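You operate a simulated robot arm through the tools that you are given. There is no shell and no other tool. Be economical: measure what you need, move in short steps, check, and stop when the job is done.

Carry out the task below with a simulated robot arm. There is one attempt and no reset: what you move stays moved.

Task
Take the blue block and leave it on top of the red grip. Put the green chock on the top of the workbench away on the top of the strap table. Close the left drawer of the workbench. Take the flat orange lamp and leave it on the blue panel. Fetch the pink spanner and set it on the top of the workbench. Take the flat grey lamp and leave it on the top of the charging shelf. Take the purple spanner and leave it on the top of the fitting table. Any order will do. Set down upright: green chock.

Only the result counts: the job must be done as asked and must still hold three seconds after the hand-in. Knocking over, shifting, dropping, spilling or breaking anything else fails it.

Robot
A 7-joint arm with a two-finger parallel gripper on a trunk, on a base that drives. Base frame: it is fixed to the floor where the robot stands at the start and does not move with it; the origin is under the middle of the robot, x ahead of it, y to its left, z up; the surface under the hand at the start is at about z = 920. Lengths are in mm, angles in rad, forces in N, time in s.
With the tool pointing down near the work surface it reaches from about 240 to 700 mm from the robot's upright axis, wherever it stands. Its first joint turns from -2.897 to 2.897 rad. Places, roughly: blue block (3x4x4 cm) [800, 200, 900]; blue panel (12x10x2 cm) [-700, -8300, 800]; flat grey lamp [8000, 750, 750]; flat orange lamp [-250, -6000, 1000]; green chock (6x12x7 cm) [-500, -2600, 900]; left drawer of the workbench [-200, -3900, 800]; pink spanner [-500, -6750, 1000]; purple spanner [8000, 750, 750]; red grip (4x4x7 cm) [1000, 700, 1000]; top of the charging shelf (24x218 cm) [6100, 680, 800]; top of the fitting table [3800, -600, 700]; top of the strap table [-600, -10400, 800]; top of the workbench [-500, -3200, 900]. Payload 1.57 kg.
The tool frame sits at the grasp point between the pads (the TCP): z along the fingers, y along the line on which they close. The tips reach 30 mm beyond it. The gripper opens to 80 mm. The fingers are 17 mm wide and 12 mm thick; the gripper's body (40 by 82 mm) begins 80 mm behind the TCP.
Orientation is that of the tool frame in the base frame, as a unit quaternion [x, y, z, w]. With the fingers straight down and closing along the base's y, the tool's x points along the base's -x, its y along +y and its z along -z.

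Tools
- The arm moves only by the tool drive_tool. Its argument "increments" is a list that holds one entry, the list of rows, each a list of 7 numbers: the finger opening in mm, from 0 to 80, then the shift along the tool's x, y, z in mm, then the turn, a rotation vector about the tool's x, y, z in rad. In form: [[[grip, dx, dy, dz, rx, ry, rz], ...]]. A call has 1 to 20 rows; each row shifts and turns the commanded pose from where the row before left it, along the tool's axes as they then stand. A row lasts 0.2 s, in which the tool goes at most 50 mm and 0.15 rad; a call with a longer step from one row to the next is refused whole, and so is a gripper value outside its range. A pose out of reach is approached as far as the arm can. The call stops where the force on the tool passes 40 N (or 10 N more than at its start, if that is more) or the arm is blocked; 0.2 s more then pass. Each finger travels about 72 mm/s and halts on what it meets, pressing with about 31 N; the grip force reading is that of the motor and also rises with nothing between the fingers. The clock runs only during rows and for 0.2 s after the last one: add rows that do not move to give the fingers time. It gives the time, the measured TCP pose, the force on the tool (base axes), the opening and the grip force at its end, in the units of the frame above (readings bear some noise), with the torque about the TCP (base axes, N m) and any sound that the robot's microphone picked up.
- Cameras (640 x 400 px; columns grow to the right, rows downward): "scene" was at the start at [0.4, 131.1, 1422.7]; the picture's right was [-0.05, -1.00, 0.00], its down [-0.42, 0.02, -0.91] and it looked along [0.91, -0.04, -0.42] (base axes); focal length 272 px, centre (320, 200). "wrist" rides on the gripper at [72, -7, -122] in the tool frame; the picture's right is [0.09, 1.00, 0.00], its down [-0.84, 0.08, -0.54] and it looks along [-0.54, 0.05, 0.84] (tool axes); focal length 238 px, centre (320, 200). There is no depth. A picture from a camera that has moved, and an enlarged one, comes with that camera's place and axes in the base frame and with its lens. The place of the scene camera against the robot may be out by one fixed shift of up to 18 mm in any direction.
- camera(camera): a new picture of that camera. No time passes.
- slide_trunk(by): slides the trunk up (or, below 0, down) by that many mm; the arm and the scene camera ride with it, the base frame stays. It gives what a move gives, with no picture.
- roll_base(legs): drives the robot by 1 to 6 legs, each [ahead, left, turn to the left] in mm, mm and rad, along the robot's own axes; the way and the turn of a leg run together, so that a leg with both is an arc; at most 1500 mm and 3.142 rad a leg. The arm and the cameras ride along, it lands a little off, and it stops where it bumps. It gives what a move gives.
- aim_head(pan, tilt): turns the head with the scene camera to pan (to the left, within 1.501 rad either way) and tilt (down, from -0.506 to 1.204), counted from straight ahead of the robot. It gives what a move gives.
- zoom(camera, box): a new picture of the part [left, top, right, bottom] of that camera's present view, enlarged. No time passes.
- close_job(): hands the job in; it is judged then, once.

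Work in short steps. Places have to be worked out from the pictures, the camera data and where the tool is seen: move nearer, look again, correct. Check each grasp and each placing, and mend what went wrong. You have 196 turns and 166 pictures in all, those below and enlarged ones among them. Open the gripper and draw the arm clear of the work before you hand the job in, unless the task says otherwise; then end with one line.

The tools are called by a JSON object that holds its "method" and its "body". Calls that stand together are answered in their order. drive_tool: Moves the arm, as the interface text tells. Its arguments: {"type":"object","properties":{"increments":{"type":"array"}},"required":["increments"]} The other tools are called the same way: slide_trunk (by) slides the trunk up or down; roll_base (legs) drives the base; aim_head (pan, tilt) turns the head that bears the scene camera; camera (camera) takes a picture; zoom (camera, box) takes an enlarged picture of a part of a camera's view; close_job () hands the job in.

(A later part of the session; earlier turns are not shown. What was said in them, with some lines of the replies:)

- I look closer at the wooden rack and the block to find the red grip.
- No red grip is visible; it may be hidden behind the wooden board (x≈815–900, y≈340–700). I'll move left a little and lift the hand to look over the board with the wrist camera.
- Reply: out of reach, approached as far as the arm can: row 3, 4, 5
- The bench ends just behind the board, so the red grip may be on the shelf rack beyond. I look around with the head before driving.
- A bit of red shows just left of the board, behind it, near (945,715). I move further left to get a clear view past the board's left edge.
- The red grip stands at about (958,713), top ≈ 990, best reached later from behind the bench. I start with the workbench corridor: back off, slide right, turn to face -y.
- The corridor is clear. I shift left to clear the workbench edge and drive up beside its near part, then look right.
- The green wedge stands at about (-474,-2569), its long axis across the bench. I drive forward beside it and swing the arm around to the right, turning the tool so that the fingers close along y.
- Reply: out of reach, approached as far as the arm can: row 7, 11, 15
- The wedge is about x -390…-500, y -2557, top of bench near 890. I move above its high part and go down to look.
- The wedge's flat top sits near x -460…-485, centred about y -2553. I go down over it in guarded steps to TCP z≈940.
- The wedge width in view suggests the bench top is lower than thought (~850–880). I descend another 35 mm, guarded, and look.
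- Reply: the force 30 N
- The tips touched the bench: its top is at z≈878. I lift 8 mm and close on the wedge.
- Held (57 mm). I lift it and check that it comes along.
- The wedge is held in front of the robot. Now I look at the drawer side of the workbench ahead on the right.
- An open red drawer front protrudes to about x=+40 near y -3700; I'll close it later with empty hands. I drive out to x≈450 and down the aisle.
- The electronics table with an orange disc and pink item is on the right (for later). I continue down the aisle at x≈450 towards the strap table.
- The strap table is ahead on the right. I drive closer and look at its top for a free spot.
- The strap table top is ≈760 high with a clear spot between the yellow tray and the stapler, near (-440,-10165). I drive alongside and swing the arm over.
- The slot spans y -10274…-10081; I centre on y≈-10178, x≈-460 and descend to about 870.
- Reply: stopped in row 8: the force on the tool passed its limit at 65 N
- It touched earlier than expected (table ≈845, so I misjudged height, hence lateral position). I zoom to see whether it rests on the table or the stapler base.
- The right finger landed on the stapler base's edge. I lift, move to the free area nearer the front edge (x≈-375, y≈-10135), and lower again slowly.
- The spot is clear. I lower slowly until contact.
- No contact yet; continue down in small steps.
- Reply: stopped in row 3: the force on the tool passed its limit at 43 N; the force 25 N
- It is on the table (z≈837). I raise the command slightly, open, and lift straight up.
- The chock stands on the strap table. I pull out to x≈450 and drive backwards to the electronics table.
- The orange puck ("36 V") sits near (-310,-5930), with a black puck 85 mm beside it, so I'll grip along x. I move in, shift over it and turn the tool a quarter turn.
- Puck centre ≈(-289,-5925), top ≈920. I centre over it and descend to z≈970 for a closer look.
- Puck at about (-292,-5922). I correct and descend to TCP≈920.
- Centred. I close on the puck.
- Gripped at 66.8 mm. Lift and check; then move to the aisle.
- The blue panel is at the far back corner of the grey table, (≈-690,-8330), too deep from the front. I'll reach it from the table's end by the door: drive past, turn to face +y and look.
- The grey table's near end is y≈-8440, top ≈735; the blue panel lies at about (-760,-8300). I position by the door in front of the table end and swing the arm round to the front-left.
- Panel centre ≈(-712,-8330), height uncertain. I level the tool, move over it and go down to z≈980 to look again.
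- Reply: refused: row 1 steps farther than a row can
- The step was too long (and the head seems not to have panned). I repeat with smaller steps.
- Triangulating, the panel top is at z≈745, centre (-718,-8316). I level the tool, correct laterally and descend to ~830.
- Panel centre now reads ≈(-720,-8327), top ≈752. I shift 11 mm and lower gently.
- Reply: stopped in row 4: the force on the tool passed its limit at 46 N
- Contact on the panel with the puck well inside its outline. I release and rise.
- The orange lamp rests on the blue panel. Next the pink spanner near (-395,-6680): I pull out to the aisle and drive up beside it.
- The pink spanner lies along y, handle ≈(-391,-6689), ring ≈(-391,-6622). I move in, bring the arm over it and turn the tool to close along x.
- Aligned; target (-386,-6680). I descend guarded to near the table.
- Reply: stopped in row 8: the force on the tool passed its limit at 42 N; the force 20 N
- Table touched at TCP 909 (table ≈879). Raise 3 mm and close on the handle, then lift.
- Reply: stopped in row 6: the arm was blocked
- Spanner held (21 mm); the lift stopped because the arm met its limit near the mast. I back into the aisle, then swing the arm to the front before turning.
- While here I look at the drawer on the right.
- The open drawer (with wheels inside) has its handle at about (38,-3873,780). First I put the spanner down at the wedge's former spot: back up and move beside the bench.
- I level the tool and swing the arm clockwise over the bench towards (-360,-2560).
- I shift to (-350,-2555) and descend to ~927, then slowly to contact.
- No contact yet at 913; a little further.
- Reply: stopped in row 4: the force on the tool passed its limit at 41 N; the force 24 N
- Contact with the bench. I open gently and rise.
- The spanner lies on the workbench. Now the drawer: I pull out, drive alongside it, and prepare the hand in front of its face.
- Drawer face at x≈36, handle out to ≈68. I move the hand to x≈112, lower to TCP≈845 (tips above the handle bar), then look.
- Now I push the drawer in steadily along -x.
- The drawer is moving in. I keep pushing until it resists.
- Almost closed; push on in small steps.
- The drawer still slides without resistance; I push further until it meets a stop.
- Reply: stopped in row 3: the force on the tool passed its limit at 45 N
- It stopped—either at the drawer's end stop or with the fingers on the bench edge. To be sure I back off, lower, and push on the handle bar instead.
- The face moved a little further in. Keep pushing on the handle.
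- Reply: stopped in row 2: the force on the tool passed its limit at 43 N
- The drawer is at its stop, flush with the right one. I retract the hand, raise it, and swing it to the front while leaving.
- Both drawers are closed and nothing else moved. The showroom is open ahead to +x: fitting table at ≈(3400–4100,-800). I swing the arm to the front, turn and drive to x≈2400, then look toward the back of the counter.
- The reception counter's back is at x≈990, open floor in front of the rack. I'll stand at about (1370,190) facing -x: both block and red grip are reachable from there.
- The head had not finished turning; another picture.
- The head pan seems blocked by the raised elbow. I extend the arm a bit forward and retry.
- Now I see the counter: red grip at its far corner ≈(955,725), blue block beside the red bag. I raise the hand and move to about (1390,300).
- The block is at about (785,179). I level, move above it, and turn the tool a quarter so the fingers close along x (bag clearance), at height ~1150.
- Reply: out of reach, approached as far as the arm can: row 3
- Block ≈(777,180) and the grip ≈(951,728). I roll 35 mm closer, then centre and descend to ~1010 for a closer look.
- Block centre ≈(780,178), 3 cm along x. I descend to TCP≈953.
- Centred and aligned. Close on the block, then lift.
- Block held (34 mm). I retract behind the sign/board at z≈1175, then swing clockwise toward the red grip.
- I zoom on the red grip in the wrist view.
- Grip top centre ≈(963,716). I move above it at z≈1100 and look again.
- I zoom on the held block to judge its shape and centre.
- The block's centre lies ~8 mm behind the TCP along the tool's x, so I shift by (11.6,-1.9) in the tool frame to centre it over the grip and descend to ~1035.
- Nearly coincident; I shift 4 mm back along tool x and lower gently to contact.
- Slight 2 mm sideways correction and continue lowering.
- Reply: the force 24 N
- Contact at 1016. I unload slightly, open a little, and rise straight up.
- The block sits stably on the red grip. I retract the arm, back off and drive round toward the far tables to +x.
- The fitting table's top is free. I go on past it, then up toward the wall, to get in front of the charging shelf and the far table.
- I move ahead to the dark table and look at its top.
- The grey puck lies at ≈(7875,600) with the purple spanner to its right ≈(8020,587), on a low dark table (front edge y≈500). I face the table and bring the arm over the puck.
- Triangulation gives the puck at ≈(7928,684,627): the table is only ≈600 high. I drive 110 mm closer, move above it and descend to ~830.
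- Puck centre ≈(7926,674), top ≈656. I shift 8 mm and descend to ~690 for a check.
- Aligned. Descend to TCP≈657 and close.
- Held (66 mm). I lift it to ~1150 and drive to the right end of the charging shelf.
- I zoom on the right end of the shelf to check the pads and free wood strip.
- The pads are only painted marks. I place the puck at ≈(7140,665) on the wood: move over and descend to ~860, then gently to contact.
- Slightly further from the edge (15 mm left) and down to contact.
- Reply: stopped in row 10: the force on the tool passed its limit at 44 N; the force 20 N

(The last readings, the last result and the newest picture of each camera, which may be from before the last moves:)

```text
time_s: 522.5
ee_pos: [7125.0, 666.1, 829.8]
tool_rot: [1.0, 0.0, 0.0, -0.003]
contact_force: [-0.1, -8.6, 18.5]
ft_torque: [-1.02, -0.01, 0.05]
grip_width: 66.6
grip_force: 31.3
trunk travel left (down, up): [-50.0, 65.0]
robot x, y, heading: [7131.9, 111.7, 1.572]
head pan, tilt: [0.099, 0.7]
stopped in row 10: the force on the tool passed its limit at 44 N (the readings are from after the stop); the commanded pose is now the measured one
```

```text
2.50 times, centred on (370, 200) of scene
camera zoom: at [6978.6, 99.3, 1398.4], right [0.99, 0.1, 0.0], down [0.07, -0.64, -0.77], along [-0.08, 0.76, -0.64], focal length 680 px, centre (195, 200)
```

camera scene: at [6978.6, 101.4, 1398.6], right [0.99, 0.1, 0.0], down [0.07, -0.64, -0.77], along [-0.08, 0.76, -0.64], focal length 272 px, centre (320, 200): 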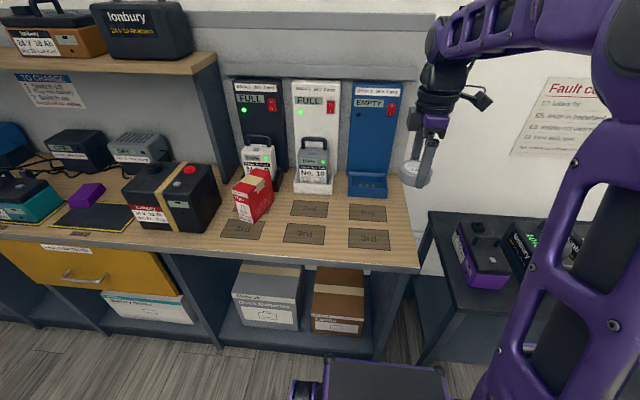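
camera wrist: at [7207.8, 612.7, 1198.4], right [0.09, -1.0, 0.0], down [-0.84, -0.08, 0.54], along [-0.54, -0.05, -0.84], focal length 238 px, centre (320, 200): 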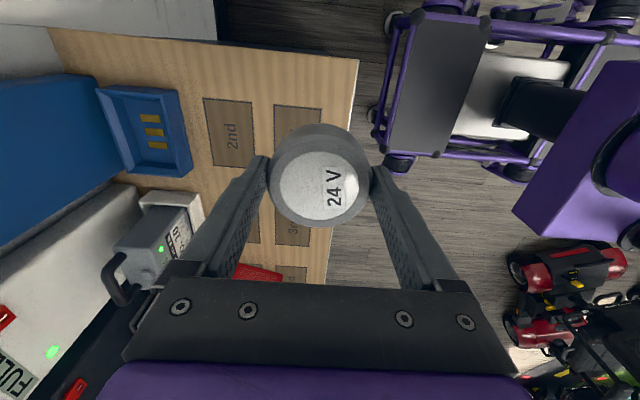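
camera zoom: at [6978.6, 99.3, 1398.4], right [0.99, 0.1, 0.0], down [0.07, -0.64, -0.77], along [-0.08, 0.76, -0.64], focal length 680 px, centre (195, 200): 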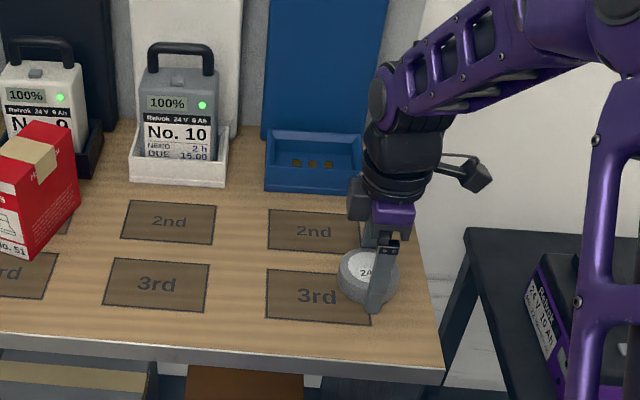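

On the shelf. Release and rise.

{"method": "drive_tool", "body": {"increments": [[[55, 0, 0, -1, 0, 0, 0], [68, 0, 0, 0, 0, 0, 0], [80, 0, 0, 0, 0, 0, 0], [80, 0, 0, 0, 0, 0, 0], [80, 0, 0, -20, 0, 0, 0], [80, 0, 0, -40, 0, 0, 0], [80, 0, 0, -45, 0, 0, 0], [80, 0, 0, -45, 0, 0, 0], [80, 0, 0, -45, 0, 0, 0], [80, 0, 0, -45, 0, 0, 0], [80, 0, 0, -20, 0, 0, 0]]]}}

{"method": "zoom", "body": {"camera": "scene", "box": [270, 120, 470, 280]}}

{"method": "roll_base", "body": {"legs": [[-130, 0, 0], [0, -950, 0], [190, 0, 0]]}}

{"method": "camera", "body": {"camera": "scene"}}

{"method": "camera", "body": {"camera": "wrist"}}

```text
time_s: 524.9
ee_pos: [7124.6, 665.3, 1091.9]
tool_rot: [1.0, -0.001, -0.001, -0.002]
contact_force: [0.6, 0.2, 0.5]
ft_torque: [0.02, 0.01, 0.02]
grip_width: 79.9
grip_force: 0.2
trunk travel left (down, up): [-50.0, 65.0]
robot x, y, heading: [7128.6, 112.7, 1.576]
head pan, tilt: [0.099, 0.7]
```

```text
2.50 times, centred on (370, 200) of scene
camera zoom: at [6978.5, 101.4, 1398.6], right [0.99, 0.1, 0.0], down [0.07, -0.64, -0.76], along [-0.08, 0.76, -0.64], focal length 680 px, centre (195, 200)
```

zoom: 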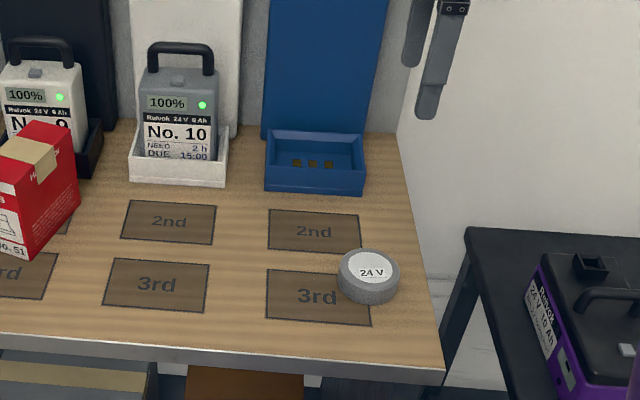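

```text
time_s: 536.6
ee_pos: [8100.5, 718.6, 1090.7]
tool_rot: [1.0, -0.008, -0.001, -0.002]
contact_force: [0.1, 0.0, 0.4]
ft_torque: [-0.01, -0.04, 0.02]
grip_width: 80.0
grip_force: 0.1
trunk travel left (down, up): [-50.0, 65.0]
robot x, y, heading: [8096.0, 164.2, 1.568]
head pan, tilt: [0.099, 0.7]
```

```text
39 pictures are left
camera scene: at [7946.5, 157.3, 1398.6], right [1.0, 0.09, 0.0], down [0.06, -0.64, -0.77], along [-0.07, 0.76, -0.64], focal length 272 px, centre (320, 200)
```

scene: 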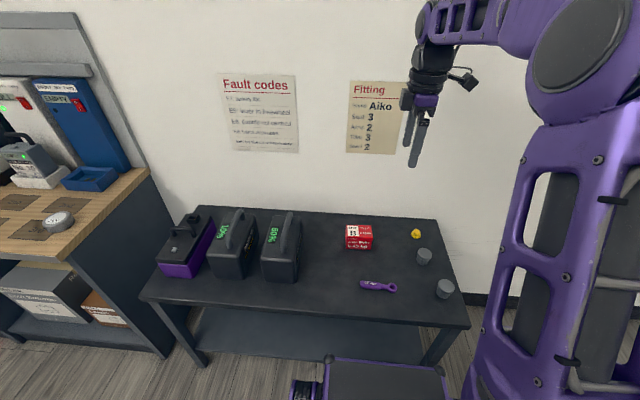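

```text
38 pictures are left
camera wrist: at [8172.7, 724.5, 1213.3], right [0.08, -1.0, 0.0], down [-0.84, -0.07, 0.54], along [-0.54, -0.04, -0.84], focal length 238 px, centre (320, 200)
```

wrist: 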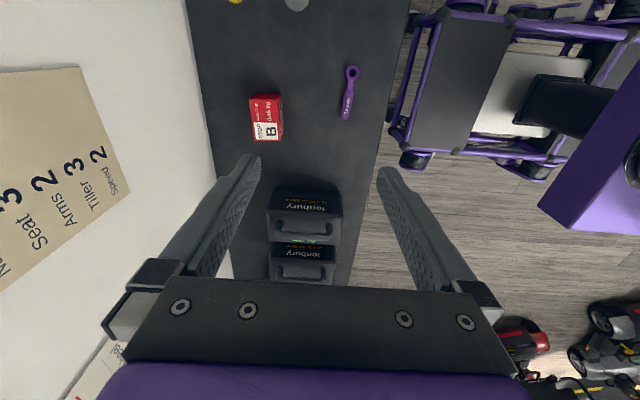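

Puck rests on the shelf. The purple spanner: handle ≈(8070,657), ring toward +x. I move above (8080,657) and descend to ~690.

{"method": "drive_tool", "body": {"increments": [[[80, -10, 31, 30, 0, 0, 0], [80, -10, 31, 30, 0, 0, 0], [80, 0, 0, 45, 0, 0, 0], [80, 0, 0, 45, 0, 0, 0], [80, 0, 0, 45, 0, 0, 0], [80, 0, 0, 45, 0, 0, 0], [80, 0, 0, 45, 0, 0, 0], [80, 0, 0, 45, 0, 0, 0], [80, 0, 0, 45, 0, 0, 0], [80, 0, 0, 25, 0, 0, 0], [80, 0, 0, 0, 0, 0, 0]]]}}

{"method": "camera", "body": {"camera": "wrist"}}

```text
time_s: 539.0
ee_pos: [8079.3, 660.1, 692.0]
tool_rot: [1.0, -0.007, -0.001, -0.001]
contact_force: [-0.7, -0.4, -0.1]
ft_torque: [0.02, -0.01, -0.01]
grip_width: 79.8
grip_force: 0.1
trunk travel left (down, up): [-50.0, 65.0]
robot x, y, heading: [8100.0, 167.8, 1.563]
head pan, tilt: [0.099, 0.7]
```

```text
37 pictures are left
camera wrist: at [8152.0, 665.1, 813.6], right [0.08, -1.0, 0.0], down [-0.84, -0.07, 0.54], along [-0.54, -0.04, -0.84], focal length 238 px, centre (320, 200)
```

wrist: 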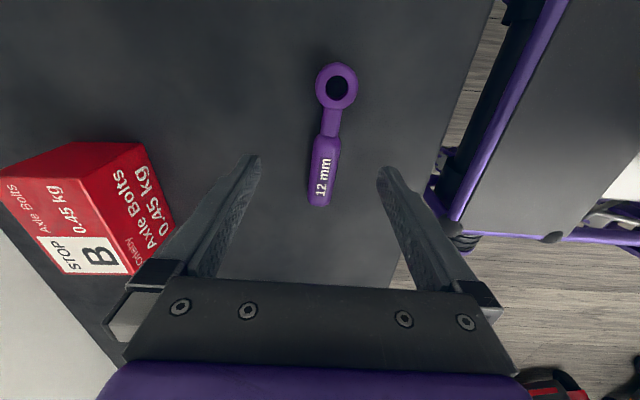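

Aligned; small shift and guarded descent to the table.

{"method": "drive_tool", "body": {"increments": [[[60, 0, 5, 15, 0, 0, 0], [60, 0, 0, 12, 0, 0, 0], [60, 0, 0, 6, 0, 0, 0], [60, 0, 0, 4, 0, 0, 0], [60, 0, 0, 3, 0, 0, 0], [60, 0, 0, 3, 0, 0, 0], [60, 0, 0, 3, 0, 0, 0], [60, 0, 0, 0, 0, 0, 0]]]}}

```text
time_s: 540.6
ee_pos: [8080.0, 657.4, 650.7]
tool_rot: [1.0, -0.006, 0.001, -0.005]
contact_force: [0.2, -5.3, 24.0]
ft_torque: [-1.07, 0.0, -0.03]
grip_width: 63.6
grip_force: 2.2
trunk travel left (down, up): [-50.0, 65.0]
robot x, y, heading: [8096.3, 164.2, 1.566]
head pan, tilt: [0.099, 0.7]
stopped in row 8: the force on the tool passed its limit at 44 N (the readings are from after the stop); the commanded pose is now the measured one
```

Table at ≈620. Raise 3 mm, close and lift.

{"method": "drive_tool", "body": {"increments": [[[60, 0, 0, -3, 0, 0, 0], [40, 0, 0, 0, 0, 0, 0], [20, 0, 0, 0, 0, 0, 0], [5, 0, 0, 0, 0, 0, 0], [5, 0, 0, 0, 0, 0, 0], [5, 0, 0, 0, 0, 0, 0]]]}}

{"method": "drive_tool", "body": {"increments": [[[5, 0, 0, -20, 0, 0, 0], [5, 0, 0, -45, 0, 0, 0], [5, 0, 0, -45, 0, 0, 0], [5, 0, 0, -45, 0, 0, 0], [5, 0, 0, -45, 0, 0, 0], [5, 0, 0, -45, 0, 0, 0], [5, 0, 0, -45, 0, 0, 0], [5, 0, 0, -45, 0, 0, 0], [5, 0, 0, -45, 0, 0, 0]]]}}

{"method": "camera", "body": {"camera": "wrist"}}

```text
time_s: 542.0
ee_pos: [8079.2, 658.0, 650.9]
tool_rot: [1.0, -0.006, -0.001, -0.004]
contact_force: [-0.6, -0.2, 0.6]
ft_torque: [-0.01, 0.0, 0.01]
grip_width: 21.5
grip_force: 31.7
trunk travel left (down, up): [-50.0, 65.0]
robot x, y, heading: [8095.6, 162.5, 1.561]
head pan, tilt: [0.099, 0.7]
```

```text
time_s: 544.0
ee_pos: [8079.5, 652.6, 1032.9]
tool_rot: [1.0, -0.007, -0.001, -0.003]
contact_force: [-0.1, 0.5, -0.7]
ft_torque: [-0.02, 0.05, 0.01]
grip_width: 21.4
grip_force: 30.8
trunk travel left (down, up): [-50.0, 65.0]
robot x, y, heading: [8099.4, 164.7, 1.561]
head pan, tilt: [0.099, 0.7]
```

```text
36 pictures are left
camera wrist: at [8151.7, 656.5, 1154.9], right [0.08, -1.0, -0.01], down [-0.84, -0.07, 0.54], along [-0.54, -0.04, -0.84], focal length 238 px, centre (320, 200)
```

wrist: 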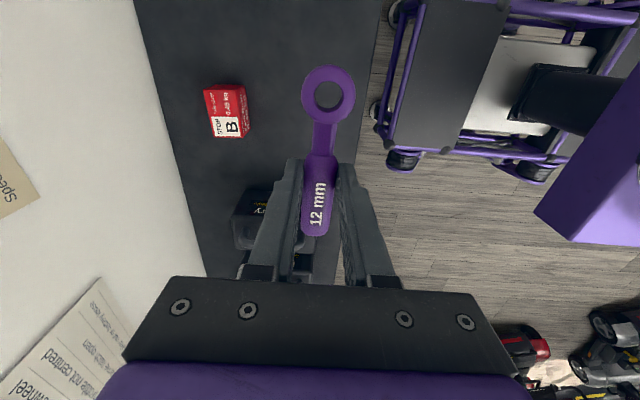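

Held (21 mm). I back off, turn to face -x and drive to the east end of the fitting table.

{"method": "roll_base", "body": {"legs": [[-300, 0, 0], [0, 0, 1.578], [1500, 0, 0], [1500, 0, 0], [300, 0, 0]]}}

{"method": "aim_head", "body": {"pan": 0.2, "tilt": 0.5}}

{"method": "camera", "body": {"camera": "scene"}}

```text
time_s: 565.7
ee_pos: [4324.3, -158.4, 1032.1]
tool_rot: [0.707, 0.707, -0.005, -0.002]
contact_force: [0.5, -0.7, -1.2]
ft_torque: [-0.03, 0.01, -0.03]
grip_width: 21.0
grip_force: 31.3
trunk travel left (down, up): [-50.0, 65.0]
robot x, y, heading: [4809.2, -133.8, -3.134]
head pan, tilt: [0.099, 0.7]
```

```text
time_s: 566.4
ee_pos: [4324.6, -159.4, 1032.5]
tool_rot: [0.707, 0.707, -0.004, -0.002]
contact_force: [-0.3, -0.5, -1.6]
ft_torque: [-0.01, 0.01, -0.01]
grip_width: 21.1
grip_force: 30.9
trunk travel left (down, up): [-50.0, 65.0]
robot x, y, heading: [4808.3, -135.5, -3.133]
head pan, tilt: [0.201, 0.499]
```

```text
35 pictures are left
camera scene: at [4809.6, -298.2, 1416.3], right [-0.2, 0.98, 0.0], down [0.47, 0.1, -0.88], along [-0.86, -0.18, -0.48], focal length 272 px, centre (320, 200)
```

scene: 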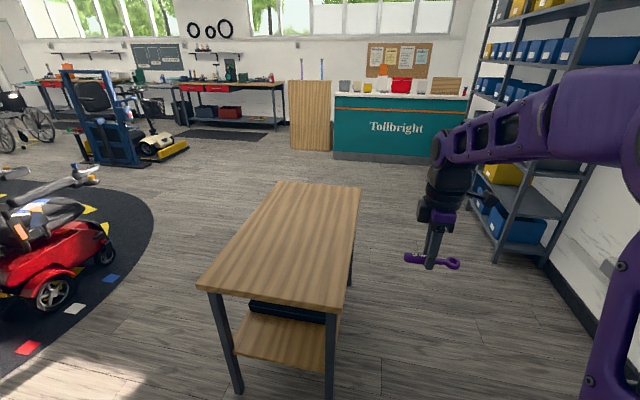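

Table: x up to 4230, y -853…-362, top ≈700, empty. I line up with its middle and close in.

{"method": "roll_base", "body": {"legs": [[0, 450, 0], [160, 0, 0]]}}

{"method": "drive_tool", "body": {"increments": [[[5, 0, -40, 30, 0, 0, 0], [5, 0, -40, 30, 0, 0, 0], [5, 0, 0, 45, 0, 0, 0], [5, 0, 0, 45, 0, 0, 0], [5, 0, 0, 45, 0, 0, 0], [5, 0, 0, 30, 0, 0, 0], [5, 0, 0, 0, 0, 0, 0]]]}}

{"method": "camera", "body": {"camera": "scene"}}

{"method": "camera", "body": {"camera": "wrist"}}

```text
time_s: 572.2
ee_pos: [4168.4, -610.4, 1032.9]
tool_rot: [0.706, 0.708, -0.004, -0.002]
contact_force: [0.0, 0.3, -1.1]
ft_torque: [0.01, 0.0, 0.02]
grip_width: 21.1
grip_force: 31.3
trunk travel left (down, up): [-50.0, 65.0]
robot x, y, heading: [4652.4, -582.4, -3.128]
head pan, tilt: [0.201, 0.499]
```

```text
time_s: 573.9
ee_pos: [4086.1, -610.0, 808.4]
tool_rot: [0.706, 0.708, -0.003, -0.003]
contact_force: [0.1, 0.6, -1.0]
ft_torque: [0.01, 0.02, 0.0]
grip_width: 21.0
grip_force: 31.0
trunk travel left (down, up): [-50.0, 65.0]
robot x, y, heading: [4654.6, -581.7, -3.131]
head pan, tilt: [0.201, 0.499]
```

```text
34 pictures are left
camera scene: at [4653.3, -748.2, 1416.4], right [-0.21, 0.98, 0.0], down [0.47, 0.1, -0.88], along [-0.86, -0.18, -0.48], focal length 272 px, centre (320, 200)
```

scene: 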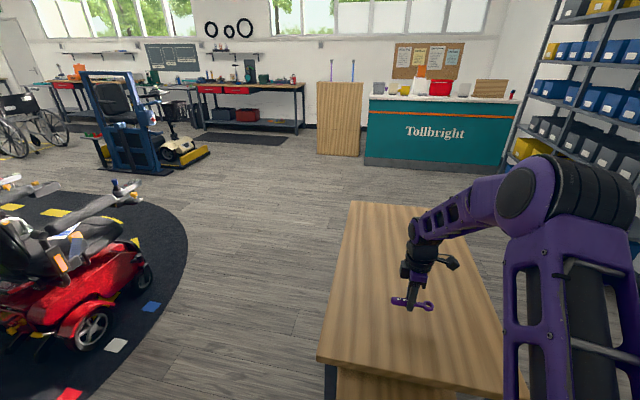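

```text
33 pictures are left
camera wrist: at [4080.5, -537.6, 930.4], right [1.0, 0.1, -0.01], down [0.08, -0.84, 0.54], along [0.04, -0.54, -0.84], focal length 238 px, centre (320, 200)
```

wrist: 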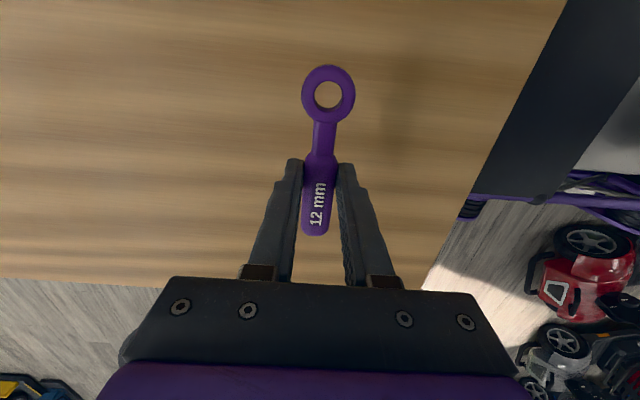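

Over the table, well inside its edges. I lower gently to contact.

{"method": "drive_tool", "body": {"increments": [[[5, 0, 0, 15, 0, 0, 0], [5, 0, 0, 10, 0, 0, 0], [5, 0, 0, 8, 0, 0, 0], [5, 0, 0, 6, 0, 0, 0], [5, 0, 0, 5, 0, 0, 0], [5, 0, 0, 5, 0, 0, 0], [5, 0, 0, 5, 0, 0, 0], [5, 0, 0, 5, 0, 0, 0], [5, 0, 0, 5, 0, 0, 0], [5, 0, 0, 5, 0, 0, 0]]]}}

```text
time_s: 575.9
ee_pos: [4084.6, -609.9, 750.2]
tool_rot: [0.706, 0.709, -0.004, -0.005]
contact_force: [11.4, -0.1, 22.3]
ft_torque: [-0.17, -0.72, 0.03]
grip_width: 21.2
grip_force: 30.5
trunk travel left (down, up): [-50.0, 65.0]
robot x, y, heading: [4653.5, -585.2, -3.139]
head pan, tilt: [0.201, 0.499]
stopped in row 10: the force on the tool passed its limit at 46 N (the readings are from after the stop); the commanded pose is now the measured one
```

Contact (table ≈718). Unload slightly, open, and rise clear.

{"method": "drive_tool", "body": {"increments": [[[15, 0, 0, -1.5, 0, 0, 0], [30, 0, 0, 0, 0, 0, 0], [50, 0, 0, 0, 0, 0, 0], [55, 0, 0, 0, 0, 0, 0], [55, 0, 0, -20, 0, 0, 0], [55, 0, 0, -40, 0, 0, 0], [55, 0, 0, -45, 0, 0, 0], [55, 0, 0, -45, 0, 0, 0], [55, 0, 0, -45, 0, 0, 0], [55, 0, 0, -45, 0, 0, 0]]]}}

{"method": "camera", "body": {"camera": "wrist"}}

{"method": "zoom", "body": {"camera": "scene", "box": [340, 60, 520, 130]}}

```text
time_s: 578.1
ee_pos: [4088.2, -610.3, 991.0]
tool_rot: [0.706, 0.708, -0.003, -0.003]
contact_force: [0.6, -0.9, 0.6]
ft_torque: [-0.03, -0.01, 0.0]
grip_width: 54.9
grip_force: 0.0
trunk travel left (down, up): [-50.0, 65.0]
robot x, y, heading: [4655.6, -586.0, -3.131]
head pan, tilt: [0.201, 0.499]
```

```text
32 pictures are left
camera wrist: at [4083.6, -539.3, 1113.2], right [1.0, 0.1, -0.01], down [0.09, -0.84, 0.54], along [0.04, -0.54, -0.84], focal length 238 px, centre (320, 200)
```

wrist: 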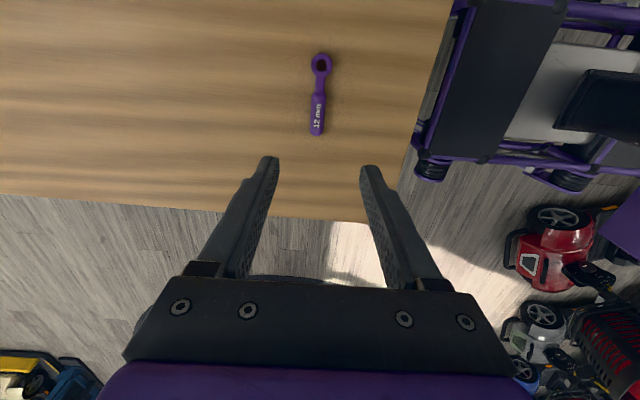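

```text
3.56 times, centred on (430, 95) of scene
camera zoom: at [4653.5, -748.1, 1416.3], right [-0.21, 0.98, 0.0], down [0.47, 0.1, -0.88], along [-0.86, -0.18, -0.48], focal length 968 px, centre (-71, 573)
```

zoom: 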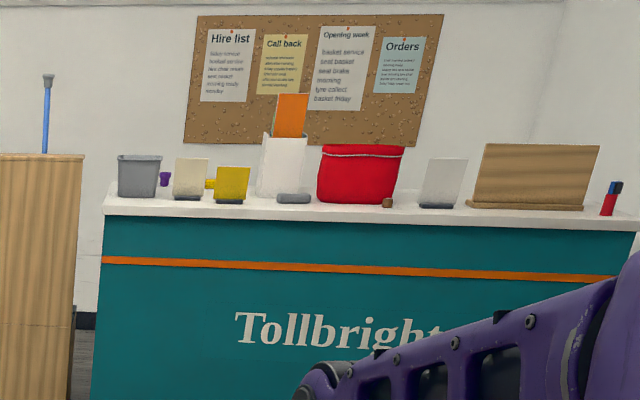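

All seven items look done: the spanner lies on the fitting table and the block still stands on the red grip. The gripper is open and clear, so I hand in.

{"method": "close_job", "body": {}}

```text
The job is handed in.
```

I handed the job in with all seven items done. The camera showed each one in place just after I set it down. From the final position I could only re-check the blue block (still on the red grip) and the purple spanner (on the fitting table).
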